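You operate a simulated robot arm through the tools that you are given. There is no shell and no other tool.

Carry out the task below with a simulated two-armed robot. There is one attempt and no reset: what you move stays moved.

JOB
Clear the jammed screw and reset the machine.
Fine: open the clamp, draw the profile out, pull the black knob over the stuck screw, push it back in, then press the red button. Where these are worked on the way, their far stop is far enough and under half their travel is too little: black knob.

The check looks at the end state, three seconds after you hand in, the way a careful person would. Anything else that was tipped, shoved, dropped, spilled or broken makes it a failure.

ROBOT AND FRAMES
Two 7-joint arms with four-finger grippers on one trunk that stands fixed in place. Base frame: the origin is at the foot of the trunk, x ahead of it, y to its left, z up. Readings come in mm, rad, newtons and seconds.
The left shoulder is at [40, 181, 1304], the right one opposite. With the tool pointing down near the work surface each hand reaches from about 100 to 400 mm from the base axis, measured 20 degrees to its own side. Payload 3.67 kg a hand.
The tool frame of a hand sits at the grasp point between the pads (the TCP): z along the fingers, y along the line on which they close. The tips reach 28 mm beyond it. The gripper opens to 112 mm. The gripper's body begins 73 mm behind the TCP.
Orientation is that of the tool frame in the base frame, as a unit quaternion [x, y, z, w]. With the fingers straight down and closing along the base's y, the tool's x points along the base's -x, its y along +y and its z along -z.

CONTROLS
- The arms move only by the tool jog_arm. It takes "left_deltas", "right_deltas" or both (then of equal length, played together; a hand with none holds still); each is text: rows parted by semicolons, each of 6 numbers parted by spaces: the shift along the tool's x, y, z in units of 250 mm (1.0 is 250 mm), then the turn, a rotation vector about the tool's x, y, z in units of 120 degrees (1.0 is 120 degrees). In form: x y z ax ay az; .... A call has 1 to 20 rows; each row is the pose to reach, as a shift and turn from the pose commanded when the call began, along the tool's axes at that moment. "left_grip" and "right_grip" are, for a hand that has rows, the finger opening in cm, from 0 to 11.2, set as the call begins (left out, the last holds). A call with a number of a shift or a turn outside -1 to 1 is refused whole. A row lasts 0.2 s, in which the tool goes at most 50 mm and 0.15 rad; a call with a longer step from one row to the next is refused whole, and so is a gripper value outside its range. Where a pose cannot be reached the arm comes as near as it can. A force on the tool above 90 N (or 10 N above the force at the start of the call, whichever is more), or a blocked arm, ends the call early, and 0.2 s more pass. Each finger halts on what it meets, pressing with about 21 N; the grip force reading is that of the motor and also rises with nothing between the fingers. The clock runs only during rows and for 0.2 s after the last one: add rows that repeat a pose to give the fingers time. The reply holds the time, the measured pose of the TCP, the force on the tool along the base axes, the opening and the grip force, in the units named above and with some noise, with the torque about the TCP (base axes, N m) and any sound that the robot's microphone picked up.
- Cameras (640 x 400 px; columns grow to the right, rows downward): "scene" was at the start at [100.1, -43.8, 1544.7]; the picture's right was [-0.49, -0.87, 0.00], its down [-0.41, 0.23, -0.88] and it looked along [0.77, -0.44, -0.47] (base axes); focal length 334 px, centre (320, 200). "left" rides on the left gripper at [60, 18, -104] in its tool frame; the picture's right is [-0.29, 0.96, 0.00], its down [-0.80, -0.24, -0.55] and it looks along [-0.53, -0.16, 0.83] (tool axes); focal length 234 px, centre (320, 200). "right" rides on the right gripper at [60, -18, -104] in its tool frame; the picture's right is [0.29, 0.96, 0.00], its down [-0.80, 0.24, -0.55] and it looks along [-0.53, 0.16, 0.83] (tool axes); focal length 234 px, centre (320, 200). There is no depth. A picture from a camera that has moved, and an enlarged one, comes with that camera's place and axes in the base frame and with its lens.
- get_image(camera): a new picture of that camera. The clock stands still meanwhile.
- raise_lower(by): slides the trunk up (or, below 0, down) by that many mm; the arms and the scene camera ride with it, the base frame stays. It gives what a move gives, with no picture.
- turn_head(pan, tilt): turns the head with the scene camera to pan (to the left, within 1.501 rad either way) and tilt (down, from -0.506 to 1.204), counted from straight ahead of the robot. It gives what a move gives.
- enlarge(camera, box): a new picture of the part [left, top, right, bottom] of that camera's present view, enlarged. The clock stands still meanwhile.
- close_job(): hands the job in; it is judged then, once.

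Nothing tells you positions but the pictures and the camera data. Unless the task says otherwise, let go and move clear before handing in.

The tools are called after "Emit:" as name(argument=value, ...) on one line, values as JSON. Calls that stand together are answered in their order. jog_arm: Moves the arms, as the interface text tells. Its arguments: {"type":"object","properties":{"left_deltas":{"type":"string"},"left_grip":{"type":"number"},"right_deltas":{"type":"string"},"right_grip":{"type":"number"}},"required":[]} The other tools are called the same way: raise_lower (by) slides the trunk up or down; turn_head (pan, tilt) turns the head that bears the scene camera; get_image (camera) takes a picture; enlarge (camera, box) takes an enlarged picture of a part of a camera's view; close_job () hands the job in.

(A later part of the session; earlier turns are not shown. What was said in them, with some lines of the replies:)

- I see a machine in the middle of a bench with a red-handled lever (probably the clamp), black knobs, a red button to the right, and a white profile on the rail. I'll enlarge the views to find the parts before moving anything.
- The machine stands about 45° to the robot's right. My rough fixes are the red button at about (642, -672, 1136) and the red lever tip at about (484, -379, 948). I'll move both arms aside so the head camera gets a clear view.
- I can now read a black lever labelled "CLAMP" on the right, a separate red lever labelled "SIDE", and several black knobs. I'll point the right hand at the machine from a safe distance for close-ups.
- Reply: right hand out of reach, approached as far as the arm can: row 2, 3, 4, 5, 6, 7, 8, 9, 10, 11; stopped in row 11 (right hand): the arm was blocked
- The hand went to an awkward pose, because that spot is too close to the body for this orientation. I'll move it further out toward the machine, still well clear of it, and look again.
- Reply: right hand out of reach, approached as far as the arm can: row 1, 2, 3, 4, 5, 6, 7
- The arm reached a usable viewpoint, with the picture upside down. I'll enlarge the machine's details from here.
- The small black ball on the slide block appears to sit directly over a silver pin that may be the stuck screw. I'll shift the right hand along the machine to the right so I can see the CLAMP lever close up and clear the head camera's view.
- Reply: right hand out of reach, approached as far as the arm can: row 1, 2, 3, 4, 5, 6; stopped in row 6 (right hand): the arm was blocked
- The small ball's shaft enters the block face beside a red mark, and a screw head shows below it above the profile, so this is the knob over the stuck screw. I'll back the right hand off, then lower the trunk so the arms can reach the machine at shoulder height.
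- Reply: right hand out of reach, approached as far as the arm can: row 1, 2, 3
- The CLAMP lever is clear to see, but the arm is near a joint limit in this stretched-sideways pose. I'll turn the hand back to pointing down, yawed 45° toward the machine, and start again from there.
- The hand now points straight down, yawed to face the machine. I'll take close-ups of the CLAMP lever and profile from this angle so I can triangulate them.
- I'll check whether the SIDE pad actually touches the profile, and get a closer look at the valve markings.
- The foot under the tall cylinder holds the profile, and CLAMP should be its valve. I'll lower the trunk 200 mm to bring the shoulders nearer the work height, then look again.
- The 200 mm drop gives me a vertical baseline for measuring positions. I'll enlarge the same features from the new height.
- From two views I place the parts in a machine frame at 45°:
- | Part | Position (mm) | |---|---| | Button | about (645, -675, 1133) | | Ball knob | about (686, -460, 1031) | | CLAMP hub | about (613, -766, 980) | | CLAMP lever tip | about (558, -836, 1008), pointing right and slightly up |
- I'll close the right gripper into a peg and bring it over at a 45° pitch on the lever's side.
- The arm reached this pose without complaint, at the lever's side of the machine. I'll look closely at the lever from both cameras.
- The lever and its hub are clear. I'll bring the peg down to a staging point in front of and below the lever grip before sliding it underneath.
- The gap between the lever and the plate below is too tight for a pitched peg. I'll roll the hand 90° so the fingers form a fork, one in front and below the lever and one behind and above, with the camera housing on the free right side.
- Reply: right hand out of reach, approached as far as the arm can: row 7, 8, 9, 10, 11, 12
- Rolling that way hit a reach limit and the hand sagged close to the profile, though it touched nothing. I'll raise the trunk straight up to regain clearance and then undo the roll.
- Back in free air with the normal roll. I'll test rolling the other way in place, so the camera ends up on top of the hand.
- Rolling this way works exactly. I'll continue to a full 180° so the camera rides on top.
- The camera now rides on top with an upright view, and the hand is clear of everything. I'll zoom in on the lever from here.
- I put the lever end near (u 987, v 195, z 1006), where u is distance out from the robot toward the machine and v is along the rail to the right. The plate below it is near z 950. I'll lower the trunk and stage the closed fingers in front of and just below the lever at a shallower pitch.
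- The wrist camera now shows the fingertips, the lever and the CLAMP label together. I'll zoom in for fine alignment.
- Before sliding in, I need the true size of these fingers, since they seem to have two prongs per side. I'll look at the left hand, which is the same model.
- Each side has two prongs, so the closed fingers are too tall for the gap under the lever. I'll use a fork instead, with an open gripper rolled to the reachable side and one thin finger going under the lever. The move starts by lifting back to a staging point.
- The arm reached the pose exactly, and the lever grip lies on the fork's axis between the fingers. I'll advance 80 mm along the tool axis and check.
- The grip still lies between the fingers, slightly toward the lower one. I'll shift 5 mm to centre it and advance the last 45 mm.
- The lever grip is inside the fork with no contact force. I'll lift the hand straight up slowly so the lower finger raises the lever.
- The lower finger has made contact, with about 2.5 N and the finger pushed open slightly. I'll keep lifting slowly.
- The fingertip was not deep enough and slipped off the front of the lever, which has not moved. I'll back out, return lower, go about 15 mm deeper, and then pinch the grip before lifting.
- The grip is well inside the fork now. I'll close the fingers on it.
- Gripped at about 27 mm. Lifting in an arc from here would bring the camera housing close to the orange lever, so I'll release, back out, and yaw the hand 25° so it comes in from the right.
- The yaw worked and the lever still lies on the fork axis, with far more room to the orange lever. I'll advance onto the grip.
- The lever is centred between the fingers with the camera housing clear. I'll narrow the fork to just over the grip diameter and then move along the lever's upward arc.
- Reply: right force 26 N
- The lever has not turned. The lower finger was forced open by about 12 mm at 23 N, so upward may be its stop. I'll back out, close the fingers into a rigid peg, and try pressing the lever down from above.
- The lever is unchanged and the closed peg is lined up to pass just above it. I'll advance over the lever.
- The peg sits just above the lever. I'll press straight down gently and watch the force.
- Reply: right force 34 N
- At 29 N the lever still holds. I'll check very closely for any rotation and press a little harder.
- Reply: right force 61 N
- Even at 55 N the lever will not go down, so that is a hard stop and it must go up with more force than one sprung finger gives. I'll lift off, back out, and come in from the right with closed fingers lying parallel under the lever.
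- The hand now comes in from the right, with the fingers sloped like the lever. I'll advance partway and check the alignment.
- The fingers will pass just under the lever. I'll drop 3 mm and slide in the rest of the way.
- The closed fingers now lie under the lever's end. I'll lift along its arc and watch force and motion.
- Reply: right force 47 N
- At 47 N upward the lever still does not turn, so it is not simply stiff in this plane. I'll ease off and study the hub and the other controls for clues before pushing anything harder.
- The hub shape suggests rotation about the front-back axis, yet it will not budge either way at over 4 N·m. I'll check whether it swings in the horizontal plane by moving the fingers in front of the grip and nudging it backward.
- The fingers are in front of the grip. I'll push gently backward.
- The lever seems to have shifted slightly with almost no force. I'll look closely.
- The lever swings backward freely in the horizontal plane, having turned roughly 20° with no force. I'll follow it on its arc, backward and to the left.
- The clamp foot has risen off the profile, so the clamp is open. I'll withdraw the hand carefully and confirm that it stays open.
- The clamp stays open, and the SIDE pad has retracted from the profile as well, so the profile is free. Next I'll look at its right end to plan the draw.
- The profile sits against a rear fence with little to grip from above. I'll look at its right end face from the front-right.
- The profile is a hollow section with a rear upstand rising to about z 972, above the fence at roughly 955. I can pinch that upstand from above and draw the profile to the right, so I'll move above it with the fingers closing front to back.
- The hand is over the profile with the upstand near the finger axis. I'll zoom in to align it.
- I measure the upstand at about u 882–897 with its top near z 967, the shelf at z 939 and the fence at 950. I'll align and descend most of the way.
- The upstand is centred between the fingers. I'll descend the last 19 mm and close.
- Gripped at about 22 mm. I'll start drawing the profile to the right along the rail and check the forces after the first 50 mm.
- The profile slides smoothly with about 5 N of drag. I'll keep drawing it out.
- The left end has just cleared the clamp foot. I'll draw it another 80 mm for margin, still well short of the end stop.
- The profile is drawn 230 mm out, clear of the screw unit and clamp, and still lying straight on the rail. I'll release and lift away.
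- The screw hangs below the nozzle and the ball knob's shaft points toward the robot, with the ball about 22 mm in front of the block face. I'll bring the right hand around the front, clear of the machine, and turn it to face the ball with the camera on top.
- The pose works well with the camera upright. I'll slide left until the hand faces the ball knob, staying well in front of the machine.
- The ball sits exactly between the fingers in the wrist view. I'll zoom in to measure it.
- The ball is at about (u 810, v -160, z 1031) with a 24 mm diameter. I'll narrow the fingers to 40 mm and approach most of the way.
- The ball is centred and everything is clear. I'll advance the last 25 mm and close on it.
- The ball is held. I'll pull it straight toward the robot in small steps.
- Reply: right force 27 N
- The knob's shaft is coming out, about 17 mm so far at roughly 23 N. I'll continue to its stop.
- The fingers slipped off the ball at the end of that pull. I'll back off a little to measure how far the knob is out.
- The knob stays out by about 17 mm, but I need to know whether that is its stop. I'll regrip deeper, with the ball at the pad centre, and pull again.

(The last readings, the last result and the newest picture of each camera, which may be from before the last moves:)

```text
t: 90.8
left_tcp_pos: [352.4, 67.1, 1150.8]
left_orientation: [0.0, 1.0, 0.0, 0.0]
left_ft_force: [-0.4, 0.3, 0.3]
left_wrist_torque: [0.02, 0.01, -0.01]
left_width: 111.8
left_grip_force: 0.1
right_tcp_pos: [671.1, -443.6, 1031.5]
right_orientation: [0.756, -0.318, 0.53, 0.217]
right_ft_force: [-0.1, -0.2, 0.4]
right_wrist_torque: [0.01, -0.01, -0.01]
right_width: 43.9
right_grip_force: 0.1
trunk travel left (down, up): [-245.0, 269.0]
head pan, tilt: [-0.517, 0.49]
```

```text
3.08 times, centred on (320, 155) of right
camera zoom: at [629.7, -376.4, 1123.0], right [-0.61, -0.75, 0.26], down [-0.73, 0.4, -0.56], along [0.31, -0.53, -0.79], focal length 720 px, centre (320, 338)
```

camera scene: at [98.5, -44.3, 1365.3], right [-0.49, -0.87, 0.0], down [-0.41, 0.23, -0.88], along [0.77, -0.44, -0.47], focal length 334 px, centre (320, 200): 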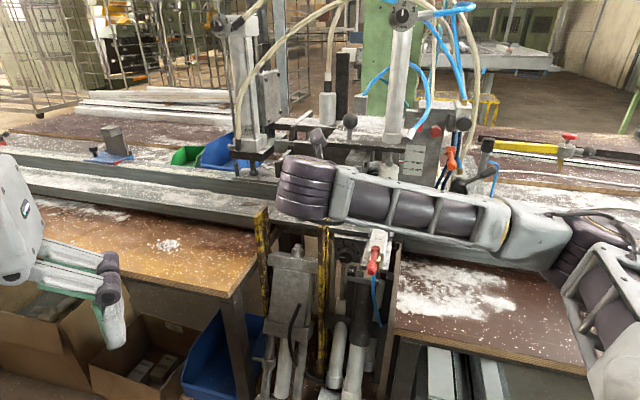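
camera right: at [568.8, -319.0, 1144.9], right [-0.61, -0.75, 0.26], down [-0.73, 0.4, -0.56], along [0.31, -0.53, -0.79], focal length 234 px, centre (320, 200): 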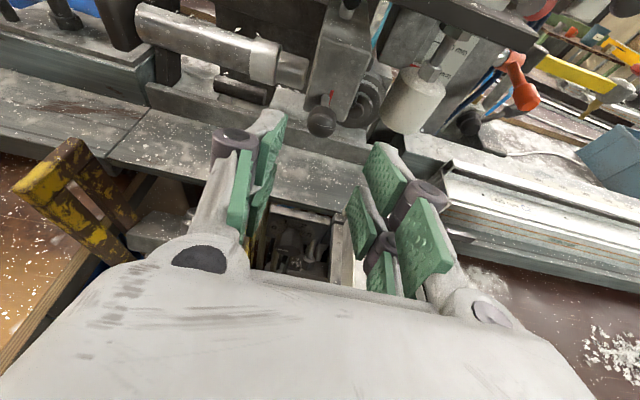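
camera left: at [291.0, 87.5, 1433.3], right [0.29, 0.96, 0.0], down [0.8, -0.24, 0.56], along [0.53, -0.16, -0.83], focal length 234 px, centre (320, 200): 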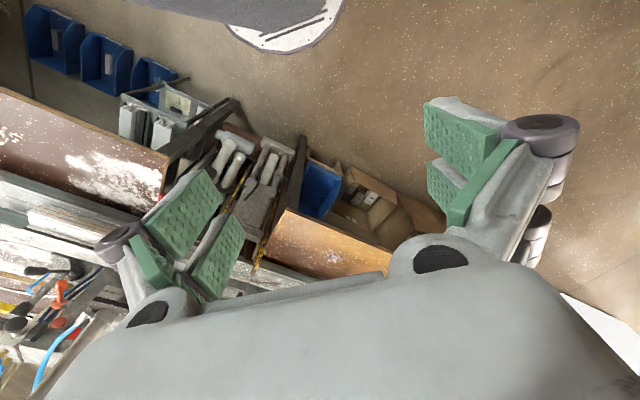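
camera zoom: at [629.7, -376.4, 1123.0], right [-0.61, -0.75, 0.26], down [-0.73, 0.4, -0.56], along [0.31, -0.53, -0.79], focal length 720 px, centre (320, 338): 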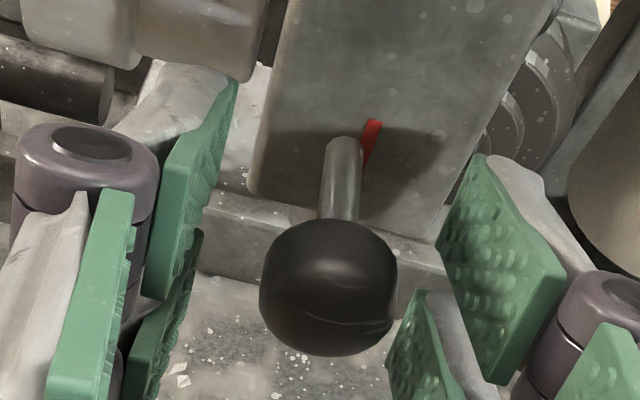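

The ball is now deep between the pads. I'll close and pull again.

Emit:
jog_arm(right_deltas="0 0 0 0 0 0;0 0 0 0 0 0;0 0 0 0 0 0", right_grip=0)

Emit:
jog_arm(right_deltas="-0.0055 0 -0.015 0 0 0;-0.0109 0 -0.0301 0 0 0;-0.0164 0 -0.0451 0 0 0;-0.0164 0 -0.0451 0 0 0")

Emit:
enlarge(camera="right", box=[220, 90, 420, 220])

```text
t: 91.6
left_tcp_pos: [352.9, 66.7, 1150.2]
left_orientation: [0.0, 1.0, 0.0, 0.0]
left_ft_force: [-0.1, 0.2, -0.5]
left_wrist_torque: [-0.01, 0.01, 0.0]
left_width: 111.8
left_grip_force: 0.0
right_tcp_pos: [670.2, -445.5, 1031.5]
right_orientation: [0.756, -0.32, 0.529, 0.217]
right_ft_force: [-3.8, -4.7, -1.6]
right_wrist_torque: [-0.02, -0.03, -0.07]
right_width: 20.4
right_grip_force: 45.1
trunk travel left (down, up): [-245.0, 269.0]
head pan, tilt: [-0.517, 0.49]
```

```text
t: 92.6
left_tcp_pos: [356.5, 65.2, 1149.5]
left_orientation: [0.0, 1.0, 0.002, -0.001]
left_ft_force: [0.9, -0.6, 1.2]
left_wrist_torque: [0.01, 0.02, 0.0]
left_width: 112.2
left_grip_force: 0.1
right_tcp_pos: [666.0, -439.7, 1031.9]
right_orientation: [0.755, -0.321, 0.53, 0.217]
right_ft_force: [29.5, -31.0, 12.9]
right_wrist_torque: [-0.17, -0.15, 0.0]
right_width: 21.1
right_grip_force: 44.9
trunk travel left (down, up): [-245.0, 269.0]
head pan, tilt: [-0.517, 0.49]
```

```text
3.08 times, centred on (320, 155) of right
camera zoom: at [624.7, -373.2, 1123.4], right [-0.62, -0.74, 0.26], down [-0.72, 0.41, -0.56], along [0.31, -0.53, -0.79], focal length 720 px, centre (320, 338)
```

zoom: 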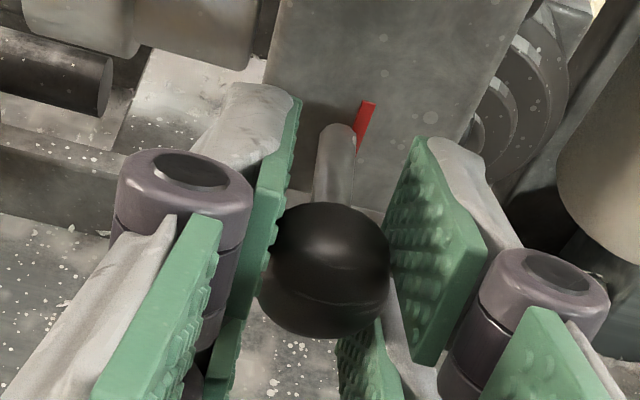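

A 43 N pull no longer moves the knob, so it is at its far stop. Now I'll release, close the fingers, and push the knob back in with the fingertips.

Emit:
jog_arm(right_deltas="0 0 0 0 0 0;0 0 0 0 0 0;0 0 -0.1 0 0 0;0 0 -0.25 0 0 0;0 0 -0.35 0 0 0;0 0 -0.35 0 0 0", right_grip=5)

Emit:
jog_arm(right_deltas="0 0 0 0 0 0;0 0 0 0 0 0;0 0 0 0 0 0;0 0 0 0 0 0", right_grip=0)

Emit:
enlarge(camera="right", box=[220, 60, 420, 190])

Emit:
enlarge(camera="scene", box=[320, 140, 400, 220])

```text
t: 94.0
left_tcp_pos: [352.6, 67.8, 1150.3]
left_orientation: [0.0, 1.0, 0.0, 0.0]
left_ft_force: [0.0, 0.0, 0.1]
left_wrist_torque: [-0.01, 0.06, 0.0]
left_width: 112.0
left_grip_force: 0.0
right_tcp_pos: [605.0, -380.1, 1062.6]
right_orientation: [0.755, -0.319, 0.53, 0.217]
right_ft_force: [-0.1, 0.5, 0.8]
right_wrist_torque: [-0.01, 0.02, 0.02]
right_width: 50.0
right_grip_force: 0.1
trunk travel left (down, up): [-245.0, 269.0]
head pan, tilt: [-0.517, 0.49]
```

```text
t: 95.0
left_tcp_pos: [352.9, 67.1, 1150.5]
left_orientation: [0.001, 1.0, 0.0, 0.0]
left_ft_force: [-0.3, 0.7, -0.9]
left_wrist_torque: [0.01, -0.02, 0.01]
left_width: 112.1
left_grip_force: 0.0
right_tcp_pos: [604.8, -379.5, 1063.0]
right_orientation: [0.756, -0.318, 0.53, 0.216]
right_ft_force: [0.2, 0.0, 0.8]
right_wrist_torque: [-0.02, -0.03, 0.01]
right_width: 0.0
right_grip_force: 21.1
trunk travel left (down, up): [-245.0, 269.0]
head pan, tilt: [-0.517, 0.49]
```

```text
3.08 times, centred on (320, 125) of right
camera zoom: at [564.2, -311.7, 1154.4], right [-0.61, -0.75, 0.26], down [-0.73, 0.4, -0.56], along [0.31, -0.53, -0.79], focal length 720 px, centre (320, 431)
```

zoom: 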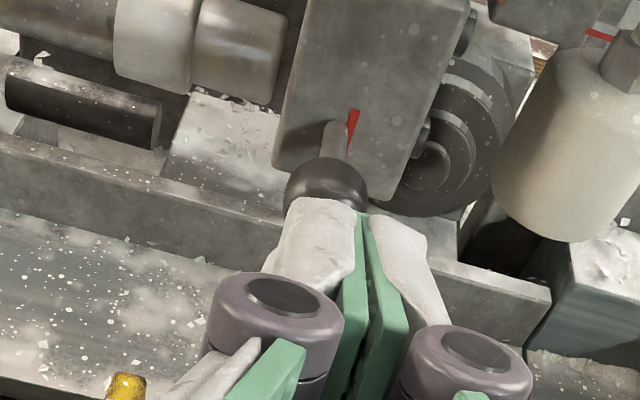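

```text
5.00 times, centred on (360, 180) of scene
camera zoom: at [100.1, -43.7, 1365.2], right [-0.49, -0.87, 0.0], down [-0.41, 0.23, -0.88], along [0.77, -0.44, -0.47], focal length 1668 px, centre (120, 300)
```

zoom: 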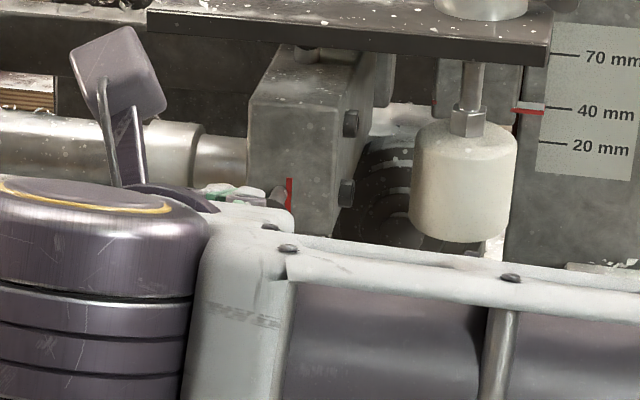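

The knob is still out and the closed fingertips point at the ball. I'll advance to just short of it and then push straight in.

Emit:
jog_arm(right_deltas="-0.005 -0.004 0.11 0 0 0;-0.005 -0.004 0.2 0 0 0;-0.005 -0.004 0.21 0 0 0;-0.005 -0.004 0.21 0 0 0")

Emit:
enlarge(camera="right", box=[220, 60, 420, 190])

```text
t: 96.0
left_tcp_pos: [353.1, 67.8, 1150.8]
left_orientation: [0.0, 1.0, 0.0, 0.0]
left_ft_force: [0.4, -0.4, 0.0]
left_wrist_torque: [0.01, -0.03, -0.02]
left_width: 111.9
left_grip_force: 0.1
right_tcp_pos: [640.3, -414.3, 1043.4]
right_orientation: [0.756, -0.319, 0.529, 0.217]
right_ft_force: [-0.3, -0.9, 1.3]
right_wrist_torque: [-0.02, 0.0, 0.0]
right_width: 0.0
right_grip_force: 20.9
trunk travel left (down, up): [-245.0, 269.0]
head pan, tilt: [-0.517, 0.49]
```

```text
3.08 times, centred on (320, 125) of right
camera zoom: at [599.2, -346.8, 1134.3], right [-0.61, -0.75, 0.26], down [-0.73, 0.4, -0.56], along [0.31, -0.53, -0.79], focal length 720 px, centre (320, 431)
```

zoom: 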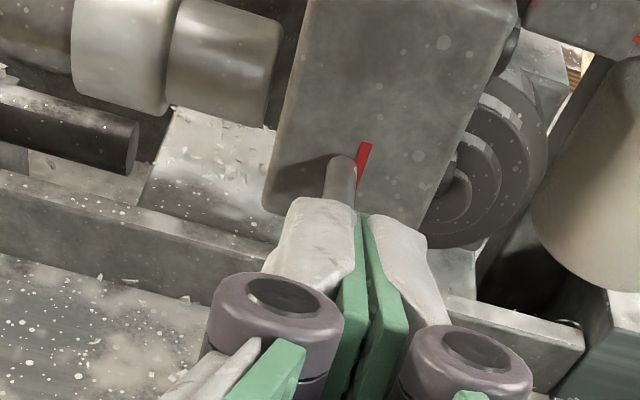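

The fingertips are just in front of the ball. I'll push straight in along the shaft.

Emit:
jog_arm(right_deltas="0.0055 0 0.015 0 0 0;0.0109 0 0.0301 0 0 0;0.0164 0 0.0451 0 0 0;0.0219 0 0.0602 0 0 0;0.0274 0 0.0752 0 0 0;0.0328 0 0.0902 0 0 0;0.0383 0 0.1053 0 0 0;0.0383 0 0.1053 0 0 0")

Emit:
enlarge(camera="right", box=[220, 60, 420, 190])

```text
t: 97.8
left_tcp_pos: [353.7, 68.2, 1150.6]
left_orientation: [0.0, 1.0, 0.001, 0.0]
left_ft_force: [-0.8, 0.0, -0.5]
left_wrist_torque: [0.0, 0.01, 0.02]
left_width: 112.1
left_grip_force: 0.0
right_tcp_pos: [661.2, -432.8, 1044.2]
right_orientation: [0.756, -0.319, 0.529, 0.217]
right_ft_force: [0.1, 0.6, -0.6]
right_wrist_torque: [-0.03, 0.01, 0.04]
right_width: 0.0
right_grip_force: 21.0
trunk travel left (down, up): [-245.0, 269.0]
head pan, tilt: [-0.517, 0.49]
```

```text
3.08 times, centred on (320, 125) of right
camera zoom: at [619.7, -364.8, 1135.2], right [-0.61, -0.75, 0.26], down [-0.73, 0.4, -0.56], along [0.31, -0.53, -0.79], focal length 720 px, centre (320, 431)
```

zoom: 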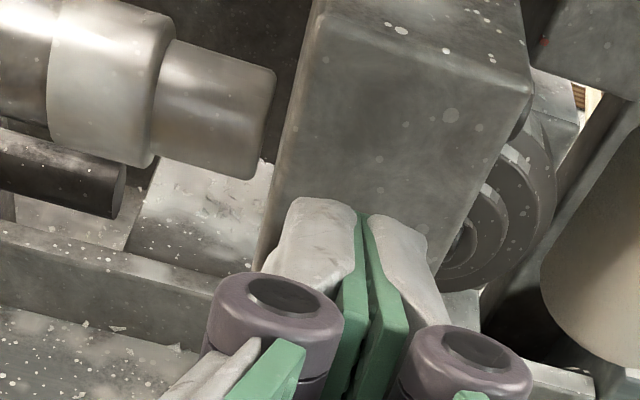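

There's no residual force. I'll push a few millimetres more to be sure it seats, then back off and look.

Emit:
jog_arm(right_deltas="0.0041 0 0.0113 0 0 0;0.0082 0 0.0226 0 0 0;0.0082 0 0.0226 0 0 0")

Emit:
jog_arm(right_deltas="0 0 -0.15 0 0 0;0 0 -0.3 0 0 0;0 0 -0.45 0 0 0;0 0 -0.45 0 0 0")

Emit:
get_image(camera="right")

Emit:
enlarge(camera="right", box=[260, 60, 400, 150])

```text
t: 98.6
left_tcp_pos: [353.2, 68.0, 1150.7]
left_orientation: [-0.001, 1.0, 0.0, 0.001]
left_ft_force: [0.0, -0.3, -0.6]
left_wrist_torque: [0.01, 0.0, 0.0]
left_width: 112.1
left_grip_force: 0.1
right_tcp_pos: [664.5, -436.7, 1044.0]
right_orientation: [0.756, -0.318, 0.53, 0.216]
right_ft_force: [-1.3, 1.8, 0.0]
right_wrist_torque: [-0.01, 0.02, 0.01]
right_width: 0.2
right_grip_force: 20.6
trunk travel left (down, up): [-245.0, 269.0]
head pan, tilt: [-0.517, 0.49]
```

```text
t: 99.6
left_tcp_pos: [352.9, 67.6, 1152.5]
left_orientation: [0.0, 1.0, 0.0, 0.0]
left_ft_force: [0.1, 0.6, 0.5]
left_wrist_torque: [0.0, -0.01, -0.01]
left_width: 111.9
left_grip_force: 0.1
right_tcp_pos: [589.6, -361.5, 1080.7]
right_orientation: [0.756, -0.319, 0.529, 0.216]
right_ft_force: [0.7, 0.0, -1.1]
right_wrist_torque: [-0.02, -0.01, 0.03]
right_width: 0.2
right_grip_force: 21.2
trunk travel left (down, up): [-245.0, 269.0]
head pan, tilt: [-0.517, 0.49]
```

```text
taken
camera right: at [547.9, -294.0, 1173.2], right [-0.61, -0.75, 0.26], down [-0.73, 0.4, -0.56], along [0.31, -0.53, -0.79], focal length 234 px, centre (320, 200)
```

right: 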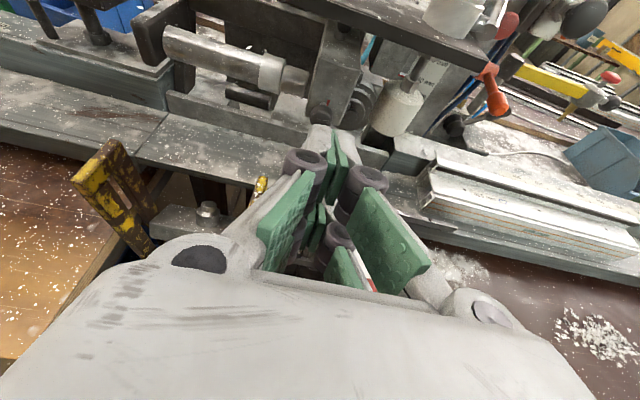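

```text
4.44 times, centred on (330, 105) of right
camera zoom: at [547.9, -294.0, 1173.2], right [-0.61, -0.75, 0.26], down [-0.73, 0.4, -0.56], along [0.31, -0.53, -0.79], focal length 1041 px, centre (276, 622)
```

zoom: 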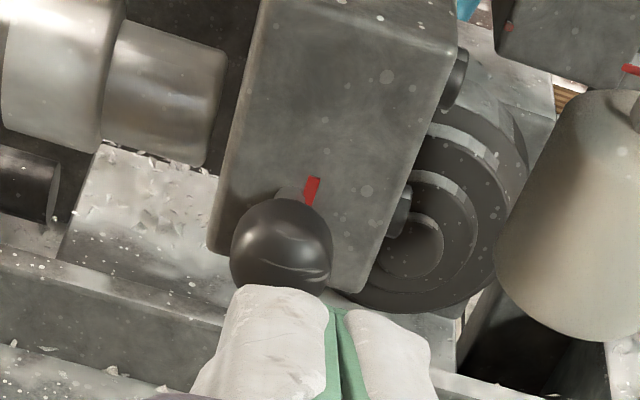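

The knob appears back in, at about its original position. I'll push once more until I feel resistance, to be sure it is fully home.

Emit:
jog_arm(right_deltas="0 0 0.15 0 0 0;0 0 0.3 0 0 0;0 0 0.44 0 0 0;0.0055 0 0.465 0 0 0;0.0082 0 0.4726 0 0 0;0.0109 0 0.4801 0 0 0;0.0109 0 0.4801 0 0 0")

Emit:
enlarge(camera="right", box=[220, 60, 420, 190])

```text
t: 101.2
left_tcp_pos: [350.6, 71.2, 1151.9]
left_orientation: [0.0, 1.0, -0.002, 0.002]
left_ft_force: [0.5, 0.1, -1.4]
left_wrist_torque: [-0.06, 0.04, 0.02]
left_width: 112.1
left_grip_force: 0.1
right_tcp_pos: [666.8, -436.5, 1046.0]
right_orientation: [0.756, -0.316, 0.531, 0.215]
right_ft_force: [-31.9, 29.1, -6.2]
right_wrist_torque: [0.46, 0.49, -0.17]
right_width: 0.1
right_grip_force: 20.8
trunk travel left (down, up): [-245.0, 269.0]
head pan, tilt: [-0.517, 0.49]
```

```text
3.08 times, centred on (320, 125) of right
camera zoom: at [625.9, -369.3, 1136.9], right [-0.61, -0.75, 0.26], down [-0.73, 0.4, -0.56], along [0.32, -0.53, -0.79], focal length 720 px, centre (320, 431)
```

zoom: 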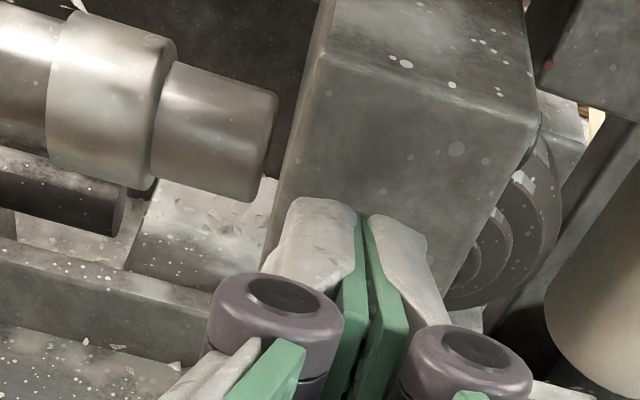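

It met a firm stop at about 43 N, so the knob is fully home. I'll back away and check the screw.

Emit:
jog_arm(right_deltas="-0.004 0 -0.03 0 0 0;-0.004 0 -0.15 0 0 0;-0.004 0 -0.3 0 0 0;-0.004 0 -0.45 0 0 0;-0.004 0 -0.6 0 0 0;-0.004 0 -0.6 0 0 0")

Emit:
get_image(camera="scene")

Emit:
enlarge(camera="right", box=[250, 40, 410, 140])

```text
t: 102.6
left_tcp_pos: [353.0, 65.8, 1150.5]
left_orientation: [0.0, 1.0, 0.0, 0.001]
left_ft_force: [0.5, 1.0, -0.1]
left_wrist_torque: [0.0, -0.04, -0.01]
left_width: 112.2
left_grip_force: 0.1
right_tcp_pos: [569.8, -342.2, 1094.1]
right_orientation: [0.756, -0.319, 0.529, 0.216]
right_ft_force: [-1.0, 0.5, -0.2]
right_wrist_torque: [-0.02, -0.04, 0.03]
right_width: 0.2
right_grip_force: 20.6
trunk travel left (down, up): [-245.0, 269.0]
head pan, tilt: [-0.517, 0.49]
```

```text
taken
camera scene: at [100.6, -44.3, 1365.1], right [-0.49, -0.87, 0.0], down [-0.41, 0.23, -0.88], along [0.77, -0.44, -0.47], focal length 334 px, centre (320, 200)
```

scene: 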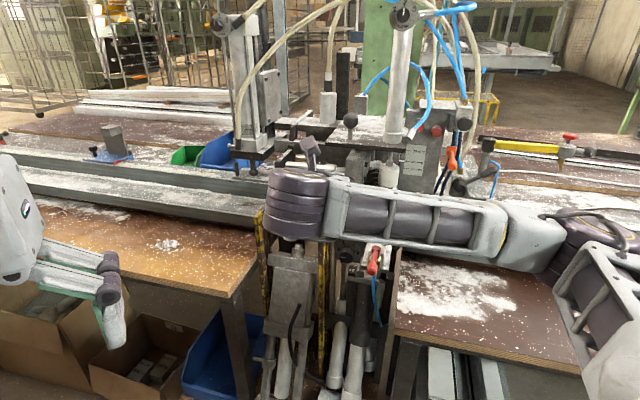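

```text
4.00 times, centred on (330, 90) of right
camera zoom: at [529.1, -275.7, 1185.9], right [-0.61, -0.75, 0.26], down [-0.73, 0.4, -0.56], along [0.31, -0.53, -0.79], focal length 937 px, centre (280, 640)
```

zoom: 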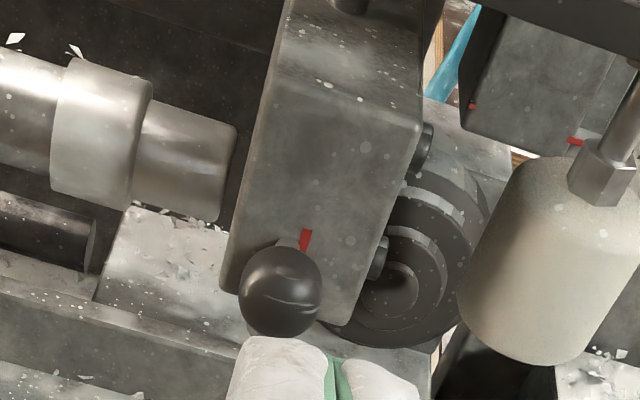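

The knob is home. Next is the red button at about (645, -675, 1133). I'll move right in front of the machine, yawing the hand 25° so its body stays clear of the clamp cylinder, and look before approaching.

Emit:
jog_arm(right_deltas="0.0685 0.163 0.007 0.0326 -0.0004 -0.0119;0.137 0.327 0.014 0.0653 -0.0008 -0.0239;0.2055 0.49 0.02 0.0979 -0.0012 -0.0358;0.274 0.653 0.027 0.1305 -0.0015 -0.0477;0.3425 0.817 0.034 0.1632 -0.0019 -0.0597;0.411 0.98 0.041 0.1958 -0.0023 -0.0716;0.411 0.98 0.041 0.1958 -0.0023 -0.0716")

Emit:
get_image(camera="right")

Emit:
get_image(camera="scene")

Emit:
enlarge(camera="scene", box=[330, 160, 394, 200])

```text
t: 104.2
left_tcp_pos: [351.6, 67.4, 1151.0]
left_orientation: [0.0, 1.0, -0.001, 0.001]
left_ft_force: [-0.1, 0.3, -0.5]
left_wrist_torque: [0.02, -0.02, -0.01]
left_width: 112.0
left_grip_force: 0.0
right_tcp_pos: [425.3, -546.6, 1188.1]
right_orientation: [0.807, -0.147, 0.564, 0.095]
right_ft_force: [0.0, 0.6, 0.7]
right_wrist_torque: [-0.01, 0.01, 0.01]
right_width: 0.0
right_grip_force: 20.8
trunk travel left (down, up): [-245.0, 269.0]
head pan, tilt: [-0.517, 0.49]
```

```text
taken
camera right: at [360.1, -503.2, 1279.2], right [-0.24, -0.94, 0.26], down [-0.83, 0.06, -0.56], along [0.51, -0.35, -0.79], focal length 234 px, centre (320, 200)
```

right: 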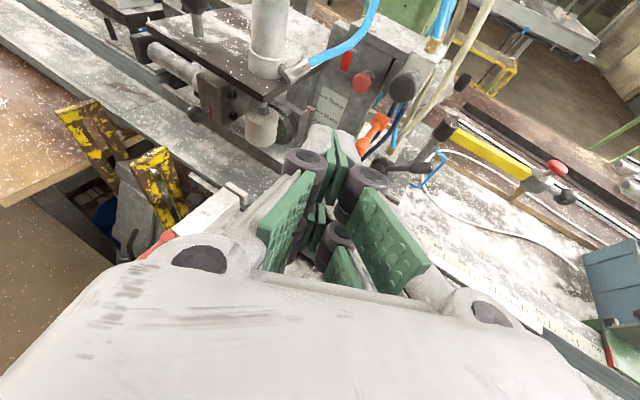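

```text
taken
camera scene: at [98.8, -42.9, 1365.3], right [-0.49, -0.87, 0.0], down [-0.41, 0.23, -0.88], along [0.77, -0.44, -0.47], focal length 334 px, centre (320, 200)
```

scene: 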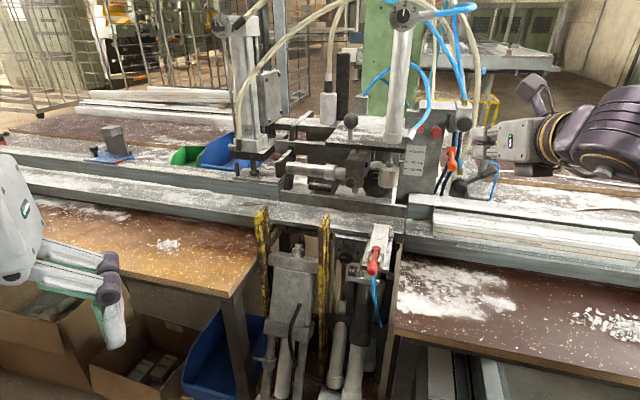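

```text
10.00 times, centred on (362, 180) of scene
camera zoom: at [98.8, -42.9, 1365.3], right [-0.49, -0.87, 0.0], down [-0.41, 0.23, -0.88], along [0.77, -0.44, -0.47], focal length 3336 px, centre (-100, 400)
```

zoom: 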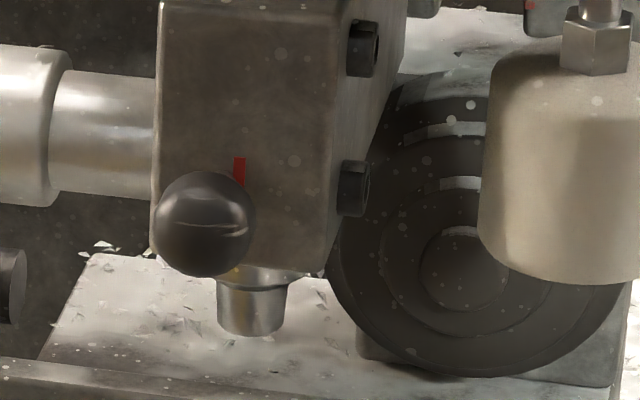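

The screw is gone from the nozzle, so the jam is cleared and the knob is home. Now I'll look closely at the red button and the nearby hose.

Emit:
enlarge(camera="right", box=[270, 10, 470, 135])

Emit:
enlarge(camera="scene", box=[390, 90, 518, 170])

```text
3.20 times, centred on (370, 72) of right
camera zoom: at [360.1, -503.2, 1279.2], right [-0.24, -0.94, 0.26], down [-0.83, 0.06, -0.56], along [0.51, -0.35, -0.79], focal length 749 px, centre (160, 608)
```

zoom: 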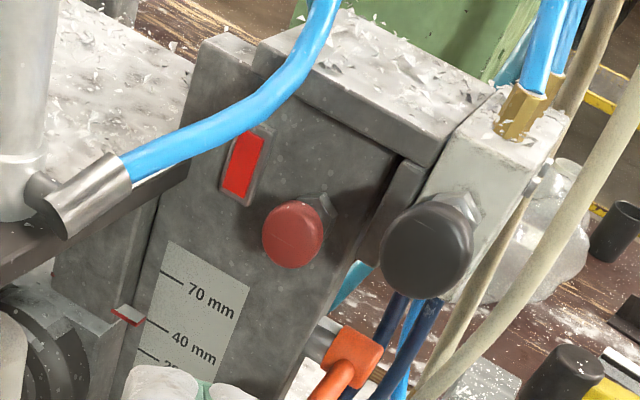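

```text
5.00 times, centred on (454, 130) of scene
camera zoom: at [98.8, -42.9, 1365.3], right [-0.49, -0.87, 0.0], down [-0.41, 0.23, -0.88], along [0.77, -0.44, -0.47], focal length 1668 px, centre (-350, 550)
```

zoom: 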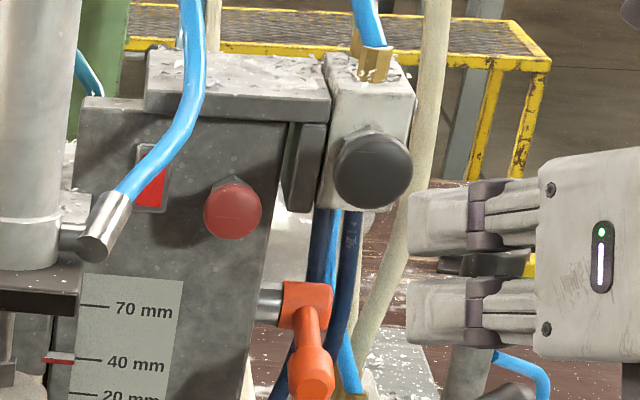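

The button cap is at about (u 941, v 23, z 1128), with the hose well to its left. I'll stage the closed fingertips about 60 mm in front of it.

Emit:
jog_arm(right_deltas="0.024 0.038 0.133 0 0 0;0.048 0.075 0.266 0 0 0;0.073 0.113 0.4 0 0 0;0.097 0.15 0.533 0 0 0;0.121 0.188 0.666 0 0 0;0.121 0.188 0.666 0 0 0")

Emit:
get_image(camera="right")

Emit:
enlarge(camera="scene", box=[390, 90, 518, 170])

Emit:
enlarge(camera="right", box=[220, 40, 420, 165])

```text
t: 105.6
left_tcp_pos: [353.5, 67.0, 1151.9]
left_orientation: [0.001, 1.0, -0.001, 0.0]
left_ft_force: [0.6, 0.3, 0.9]
left_wrist_torque: [-0.01, -0.06, -0.01]
left_width: 111.9
left_grip_force: 0.0
right_tcp_pos: [564.7, -650.2, 1155.6]
right_orientation: [0.807, -0.148, 0.564, 0.097]
right_ft_force: [-1.0, 0.5, 0.1]
right_wrist_torque: [0.01, 0.03, 0.0]
right_width: 0.0
right_grip_force: 21.1
trunk travel left (down, up): [-245.0, 269.0]
head pan, tilt: [-0.517, 0.49]
```

```text
taken
camera right: at [499.3, -606.8, 1246.9], right [-0.24, -0.94, 0.26], down [-0.83, 0.06, -0.56], along [0.51, -0.35, -0.79], focal length 234 px, centre (320, 200)
```

right: 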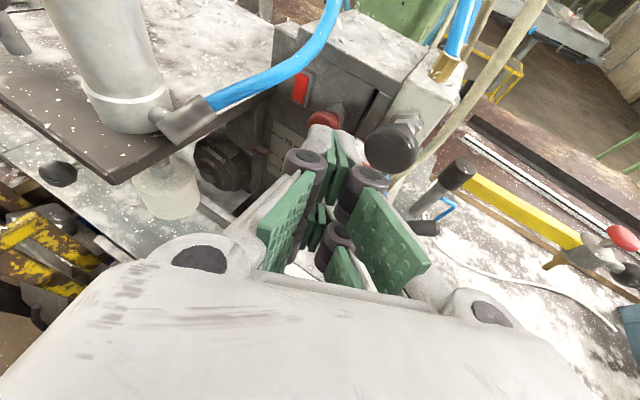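

```text
5.00 times, centred on (454, 130) of scene
camera zoom: at [99.1, -43.3, 1365.3], right [-0.49, -0.87, 0.0], down [-0.41, 0.23, -0.88], along [0.77, -0.44, -0.47], focal length 1668 px, centre (-350, 550)
```

zoom: 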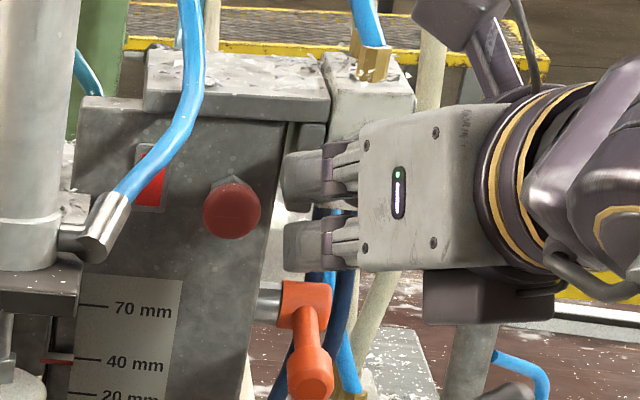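

```text
3.20 times, centred on (320, 102) of right
camera zoom: at [499.3, -606.8, 1246.9], right [-0.24, -0.94, 0.26], down [-0.83, 0.06, -0.56], along [0.51, -0.35, -0.79], focal length 749 px, centre (320, 512)
```

zoom: 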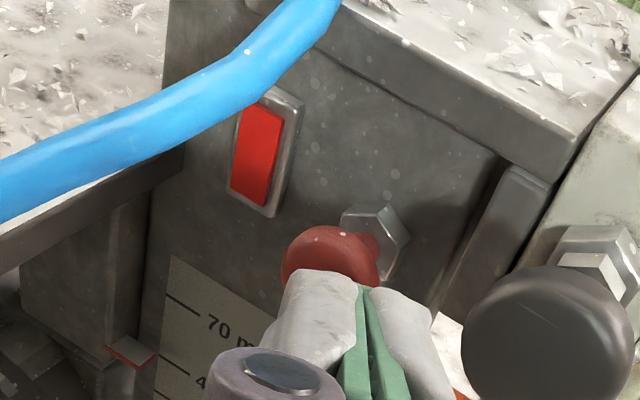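

The fingertips are lined up with the button cap. I'll close in to just short of it.

Emit:
jog_arm(right_deltas="0.01 -0.01 0.08 0 0 0;0.015 -0.018 0.15 0 0 0;0.015 -0.018 0.19 0 0 0;0.015 -0.018 0.19 0 0 0")

Emit:
enlarge(camera="right", box=[220, 40, 420, 165])

Emit:
enlarge(camera="scene", box=[400, 100, 480, 150])

```text
t: 106.6
left_tcp_pos: [352.5, 66.7, 1150.8]
left_orientation: [0.0, 1.0, 0.0, 0.0]
left_ft_force: [-0.1, 0.0, -0.2]
left_wrist_torque: [-0.02, -0.02, -0.02]
left_width: 112.1
left_grip_force: 0.2
right_tcp_pos: [609.7, -662.1, 1141.2]
right_orientation: [0.807, -0.148, 0.564, 0.097]
right_ft_force: [0.1, 0.0, 0.2]
right_wrist_torque: [0.01, 0.01, 0.0]
right_width: 0.0
right_grip_force: 21.3
trunk travel left (down, up): [-245.0, 269.0]
head pan, tilt: [-0.517, 0.49]
```

```text
3.20 times, centred on (320, 102) of right
camera zoom: at [544.0, -618.2, 1233.3], right [-0.24, -0.94, 0.26], down [-0.83, 0.06, -0.56], along [0.51, -0.35, -0.79], focal length 749 px, centre (320, 512)
```

zoom: 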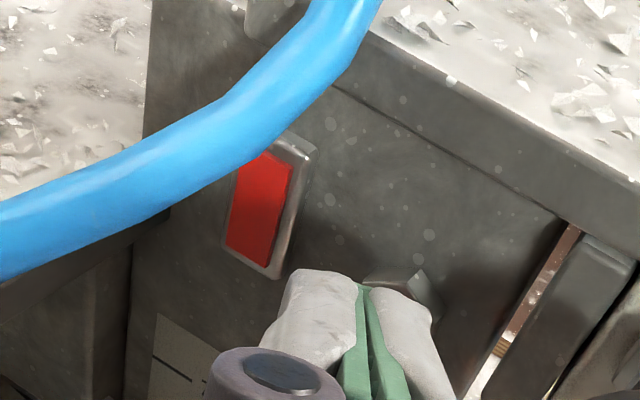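

```text
8.00 times, centred on (440, 125) of scene
camera zoom: at [99.9, -43.7, 1365.2], right [-0.49, -0.87, 0.0], down [-0.41, 0.23, -0.88], along [0.77, -0.44, -0.47], focal length 2669 px, centre (-640, 800)
```

zoom: 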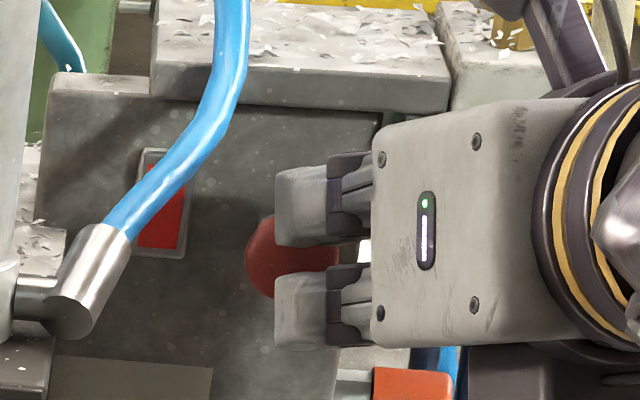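

The fingertips are about 15 mm in front of the cap. I'll shift 6 mm left and press straight in slowly.

Emit:
jog_arm(right_deltas="0 -0.024 0 0 0 0;0.0051 -0.0173 0.0136 0 0 0;0.0102 -0.0106 0.0272 0 0 0;0.0153 -0.0038 0.0408 0 0 0;0.0178 -0.0005 0.0476 0 0 0;0.0178 -0.0005 0.0476 0 0 0")

Emit:
enlarge(camera="scene", box=[400, 100, 480, 150])

Emit:
enlarge(camera="right", box=[220, 40, 420, 165])

```text
t: 108.0
left_tcp_pos: [352.2, 66.4, 1150.9]
left_orientation: [0.001, 1.0, -0.001, 0.0]
left_ft_force: [-0.1, -0.2, -0.5]
left_wrist_torque: [0.02, -0.02, 0.01]
left_width: 111.9
left_grip_force: 0.1
right_tcp_pos: [623.4, -664.4, 1141.7]
right_orientation: [0.807, -0.147, 0.564, 0.096]
right_ft_force: [-1.9, 2.6, 1.5]
right_wrist_torque: [-0.01, -0.04, -0.01]
right_width: 0.0
right_grip_force: 21.5
trunk travel left (down, up): [-245.0, 269.0]
head pan, tilt: [-0.517, 0.49]
```

```text
8.00 times, centred on (440, 125) of scene
camera zoom: at [99.7, -43.3, 1365.2], right [-0.49, -0.87, 0.0], down [-0.41, 0.23, -0.88], along [0.77, -0.44, -0.47], focal length 2669 px, centre (-640, 800)
```

zoom: 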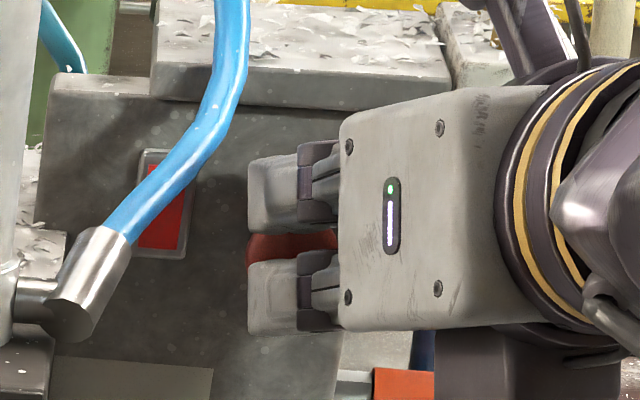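

```text
3.20 times, centred on (320, 102) of right
camera zoom: at [557.6, -621.4, 1233.3], right [-0.24, -0.94, 0.26], down [-0.83, 0.06, -0.56], along [0.51, -0.35, -0.79], focal length 749 px, centre (320, 512)
```

zoom: 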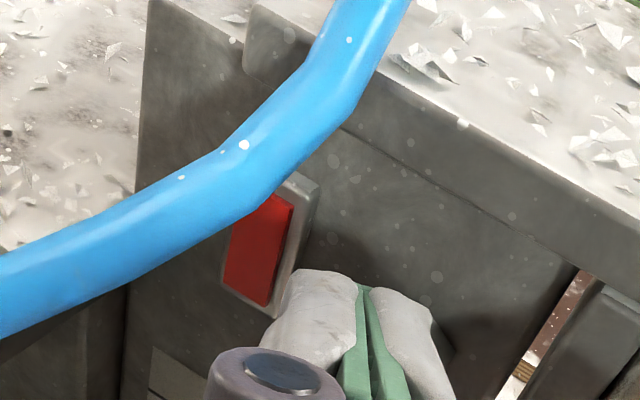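

The fingertips are touching the button at about 3 N. I'll press further.

Emit:
jog_arm(right_deltas="0.0025 0.0034 0.0068 0 0 0;0.0051 0.0067 0.0136 0 0 0;0.0076 0.0101 0.0204 0 0 0;0.0102 0.0134 0.0272 0 0 0;0.0102 0.0134 0.0272 0 0 0")

Emit:
enlarge(camera="right", box=[220, 40, 420, 165])

Emit:
enlarge(camera="scene", box=[400, 100, 480, 150])

```text
t: 109.2
left_tcp_pos: [353.3, 68.0, 1151.8]
left_orientation: [0.0, 1.0, 0.0, 0.0]
left_ft_force: [0.9, 0.2, -0.5]
left_wrist_torque: [-0.03, -0.01, -0.04]
left_width: 112.2
left_grip_force: 0.1
right_tcp_pos: [627.4, -670.8, 1143.1]
right_orientation: [0.806, -0.148, 0.565, 0.097]
right_ft_force: [-4.9, 3.4, 3.5]
right_wrist_torque: [-0.04, -0.02, 0.05]
right_width: 0.0
right_grip_force: 20.5
trunk travel left (down, up): [-245.0, 269.0]
head pan, tilt: [-0.517, 0.49]
heard: click
```

```text
3.20 times, centred on (320, 102) of right
camera zoom: at [563.2, -627.0, 1235.7], right [-0.24, -0.94, 0.26], down [-0.83, 0.06, -0.56], along [0.51, -0.35, -0.79], focal length 749 px, centre (320, 512)
```

zoom: 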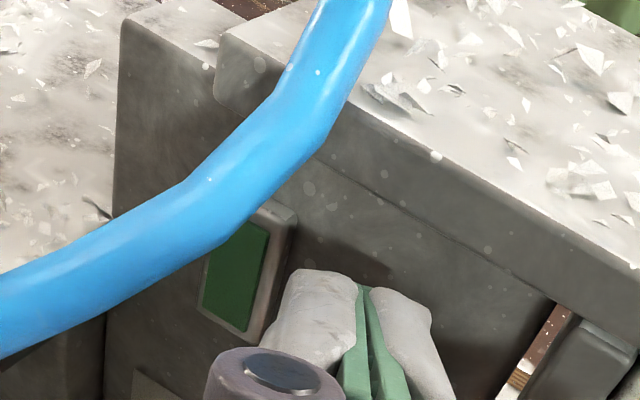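

```text
8.00 times, centred on (440, 125) of scene
camera zoom: at [98.9, -42.9, 1365.3], right [-0.49, -0.87, 0.0], down [-0.41, 0.23, -0.88], along [0.77, -0.44, -0.47], focal length 2669 px, centre (-640, 800)
```

zoom: 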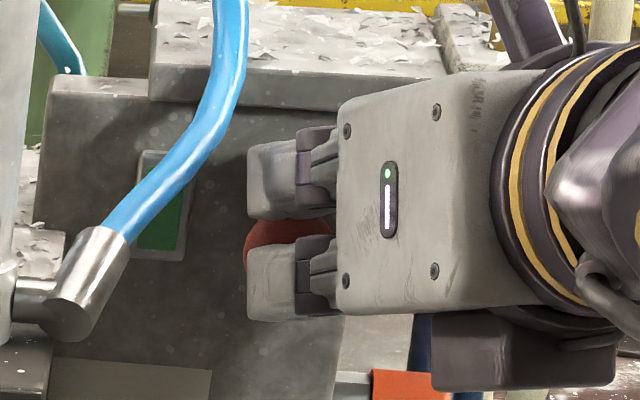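

I heard a click and the indicator turned from red to green, so the machine has reset. I'll withdraw the hand along the way it came.

Emit:
jog_arm(right_deltas="-0.0102 -0.0134 -0.0272 0 0 0;-0.025 -0.03 -0.08 0 0 0;-0.025 -0.03 -0.2 0 0 0;-0.025 -0.03 -0.35 0 0 0;-0.04 -0.05 -0.5 0 0 0;-0.06 -0.08 -0.65 0 0 0;-0.08 -0.11 -0.8 0 0 0;-0.08 -0.11 -0.8 0 0 0")

Emit:
get_image(camera="scene")

Emit:
enlarge(camera="scene", box=[320, 90, 560, 240])

Emit:
enlarge(camera="scene", box=[330, 150, 410, 200])

```text
t: 111.0
left_tcp_pos: [353.5, 67.4, 1150.3]
left_orientation: [-0.001, 1.0, 0.001, 0.0]
left_ft_force: [-0.1, -0.5, -0.8]
left_wrist_torque: [-0.02, 0.05, 0.03]
left_width: 112.0
left_grip_force: 0.1
right_tcp_pos: [457.3, -576.9, 1191.4]
right_orientation: [0.807, -0.148, 0.564, 0.096]
right_ft_force: [0.8, -0.3, -0.3]
right_wrist_torque: [0.0, 0.02, -0.01]
right_width: 0.1
right_grip_force: 20.7
trunk travel left (down, up): [-245.0, 269.0]
head pan, tilt: [-0.517, 0.49]
```

```text
taken
camera scene: at [101.0, -44.4, 1365.1], right [-0.49, -0.87, 0.0], down [-0.41, 0.23, -0.88], along [0.77, -0.44, -0.47], focal length 334 px, centre (320, 200)
```

scene: 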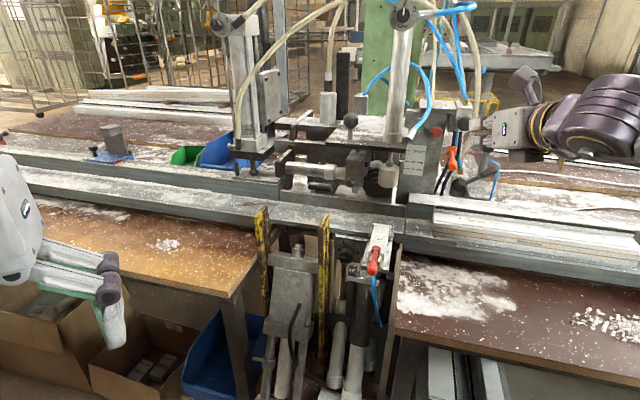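

```text
2.67 times, centred on (440, 165) of scene
camera zoom: at [101.0, -44.4, 1365.1], right [-0.49, -0.87, 0.0], down [-0.41, 0.23, -0.88], along [0.77, -0.44, -0.47], focal length 890 px, centre (0, 293)
```

zoom: 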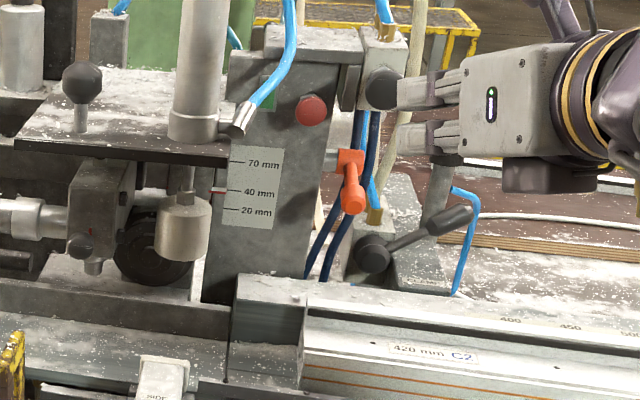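

```text
8.00 times, centred on (370, 175) of scene
camera zoom: at [101.0, -44.4, 1365.1], right [-0.49, -0.87, 0.0], down [-0.41, 0.23, -0.88], along [0.77, -0.44, -0.47], focal length 2669 px, centre (-80, 400)
```

zoom: 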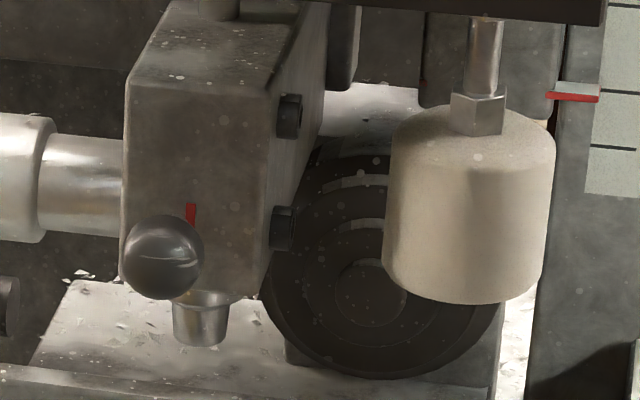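

The lamp is green, the screw is cleared, the knob is home, the clamp is open and the profile is drawn out. I'll move the hand a bit further clear and take a last look before handing in.

Emit:
jog_arm(right_deltas="0 0 -0.12 0 0 0;0 0 -0.24 0 0 0;0 0 -0.24 0 0 0")

Emit:
get_image(camera="scene")

Emit:
enlarge(camera="scene", box=[400, 100, 560, 200])

```text
t: 111.8
left_tcp_pos: [353.9, 67.5, 1151.1]
left_orientation: [0.0, 1.0, 0.0, 0.0]
left_ft_force: [-0.3, -0.1, -1.0]
left_wrist_torque: [0.03, 0.03, 0.03]
left_width: 112.2
left_grip_force: 0.1
right_tcp_pos: [403.7, -560.5, 1210.1]
right_orientation: [0.807, -0.148, 0.563, 0.096]
right_ft_force: [0.4, -0.1, 0.1]
right_wrist_torque: [0.03, -0.01, -0.01]
right_width: 0.2
right_grip_force: 21.1
trunk travel left (down, up): [-245.0, 269.0]
head pan, tilt: [-0.517, 0.49]
```

```text
taken
camera scene: at [100.7, -44.1, 1365.1], right [-0.49, -0.87, 0.0], down [-0.41, 0.23, -0.88], along [0.77, -0.44, -0.47], focal length 334 px, centre (320, 200)
```

scene: 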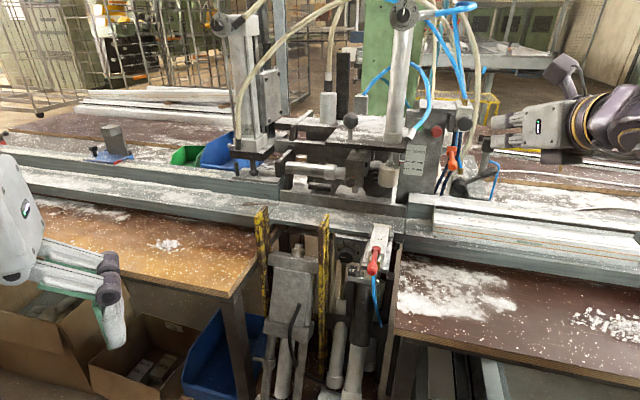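

```text
4.00 times, centred on (480, 150) of scene
camera zoom: at [100.7, -44.1, 1365.1], right [-0.49, -0.87, 0.0], down [-0.41, 0.23, -0.88], along [0.77, -0.44, -0.47], focal length 1335 px, centre (-320, 400)
```

zoom: 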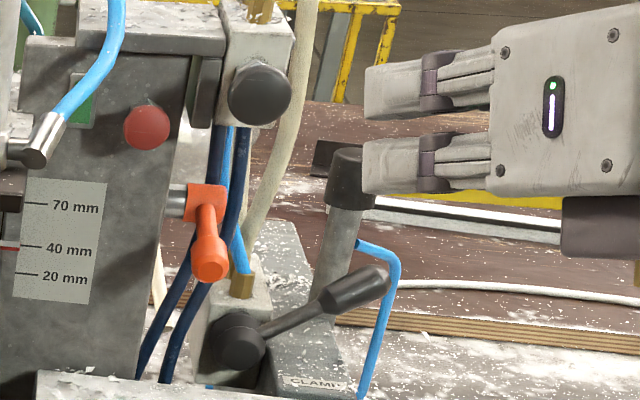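

Everything is in its final state: clamp open, profile drawn out and resting on the rail, screw cleared, black knob back in, and the lamp green after the button press. Both hands are clear, so I'm handing in.

Emit:
close_job()

```text
The job is handed in.
```

The jammed screw is cleared and the machine has reset: pressing the red button gave a click, and its lamp went from red to green. I've handed the job in, and no verdict has come back yet.

- **Clamp:** open. The lever marked CLAMP swings backward rather than up or down. While working that out, I pressed it by about 50–60 N in the wrong directions; it didn't move and looked unharmed. The SIDE pad drew back from the profile on its own when the clamp opened.
- **Profile:** drawn about 230 mm to the right along the rail. Its left end is clear of the screw unit and the clamp foot, and it still lies straight.
- **Black knob:** pulled about 17 mm to its far stop, where a 43 N pull moved it no further, then pushed back in until it met a firm stop. The screw is no longer visible under the nozzle; I didn't see where it went.
- **Everything else:** in the last pictures nothing else looks moved, tipped or knocked over, and both hands are clear of the machine.
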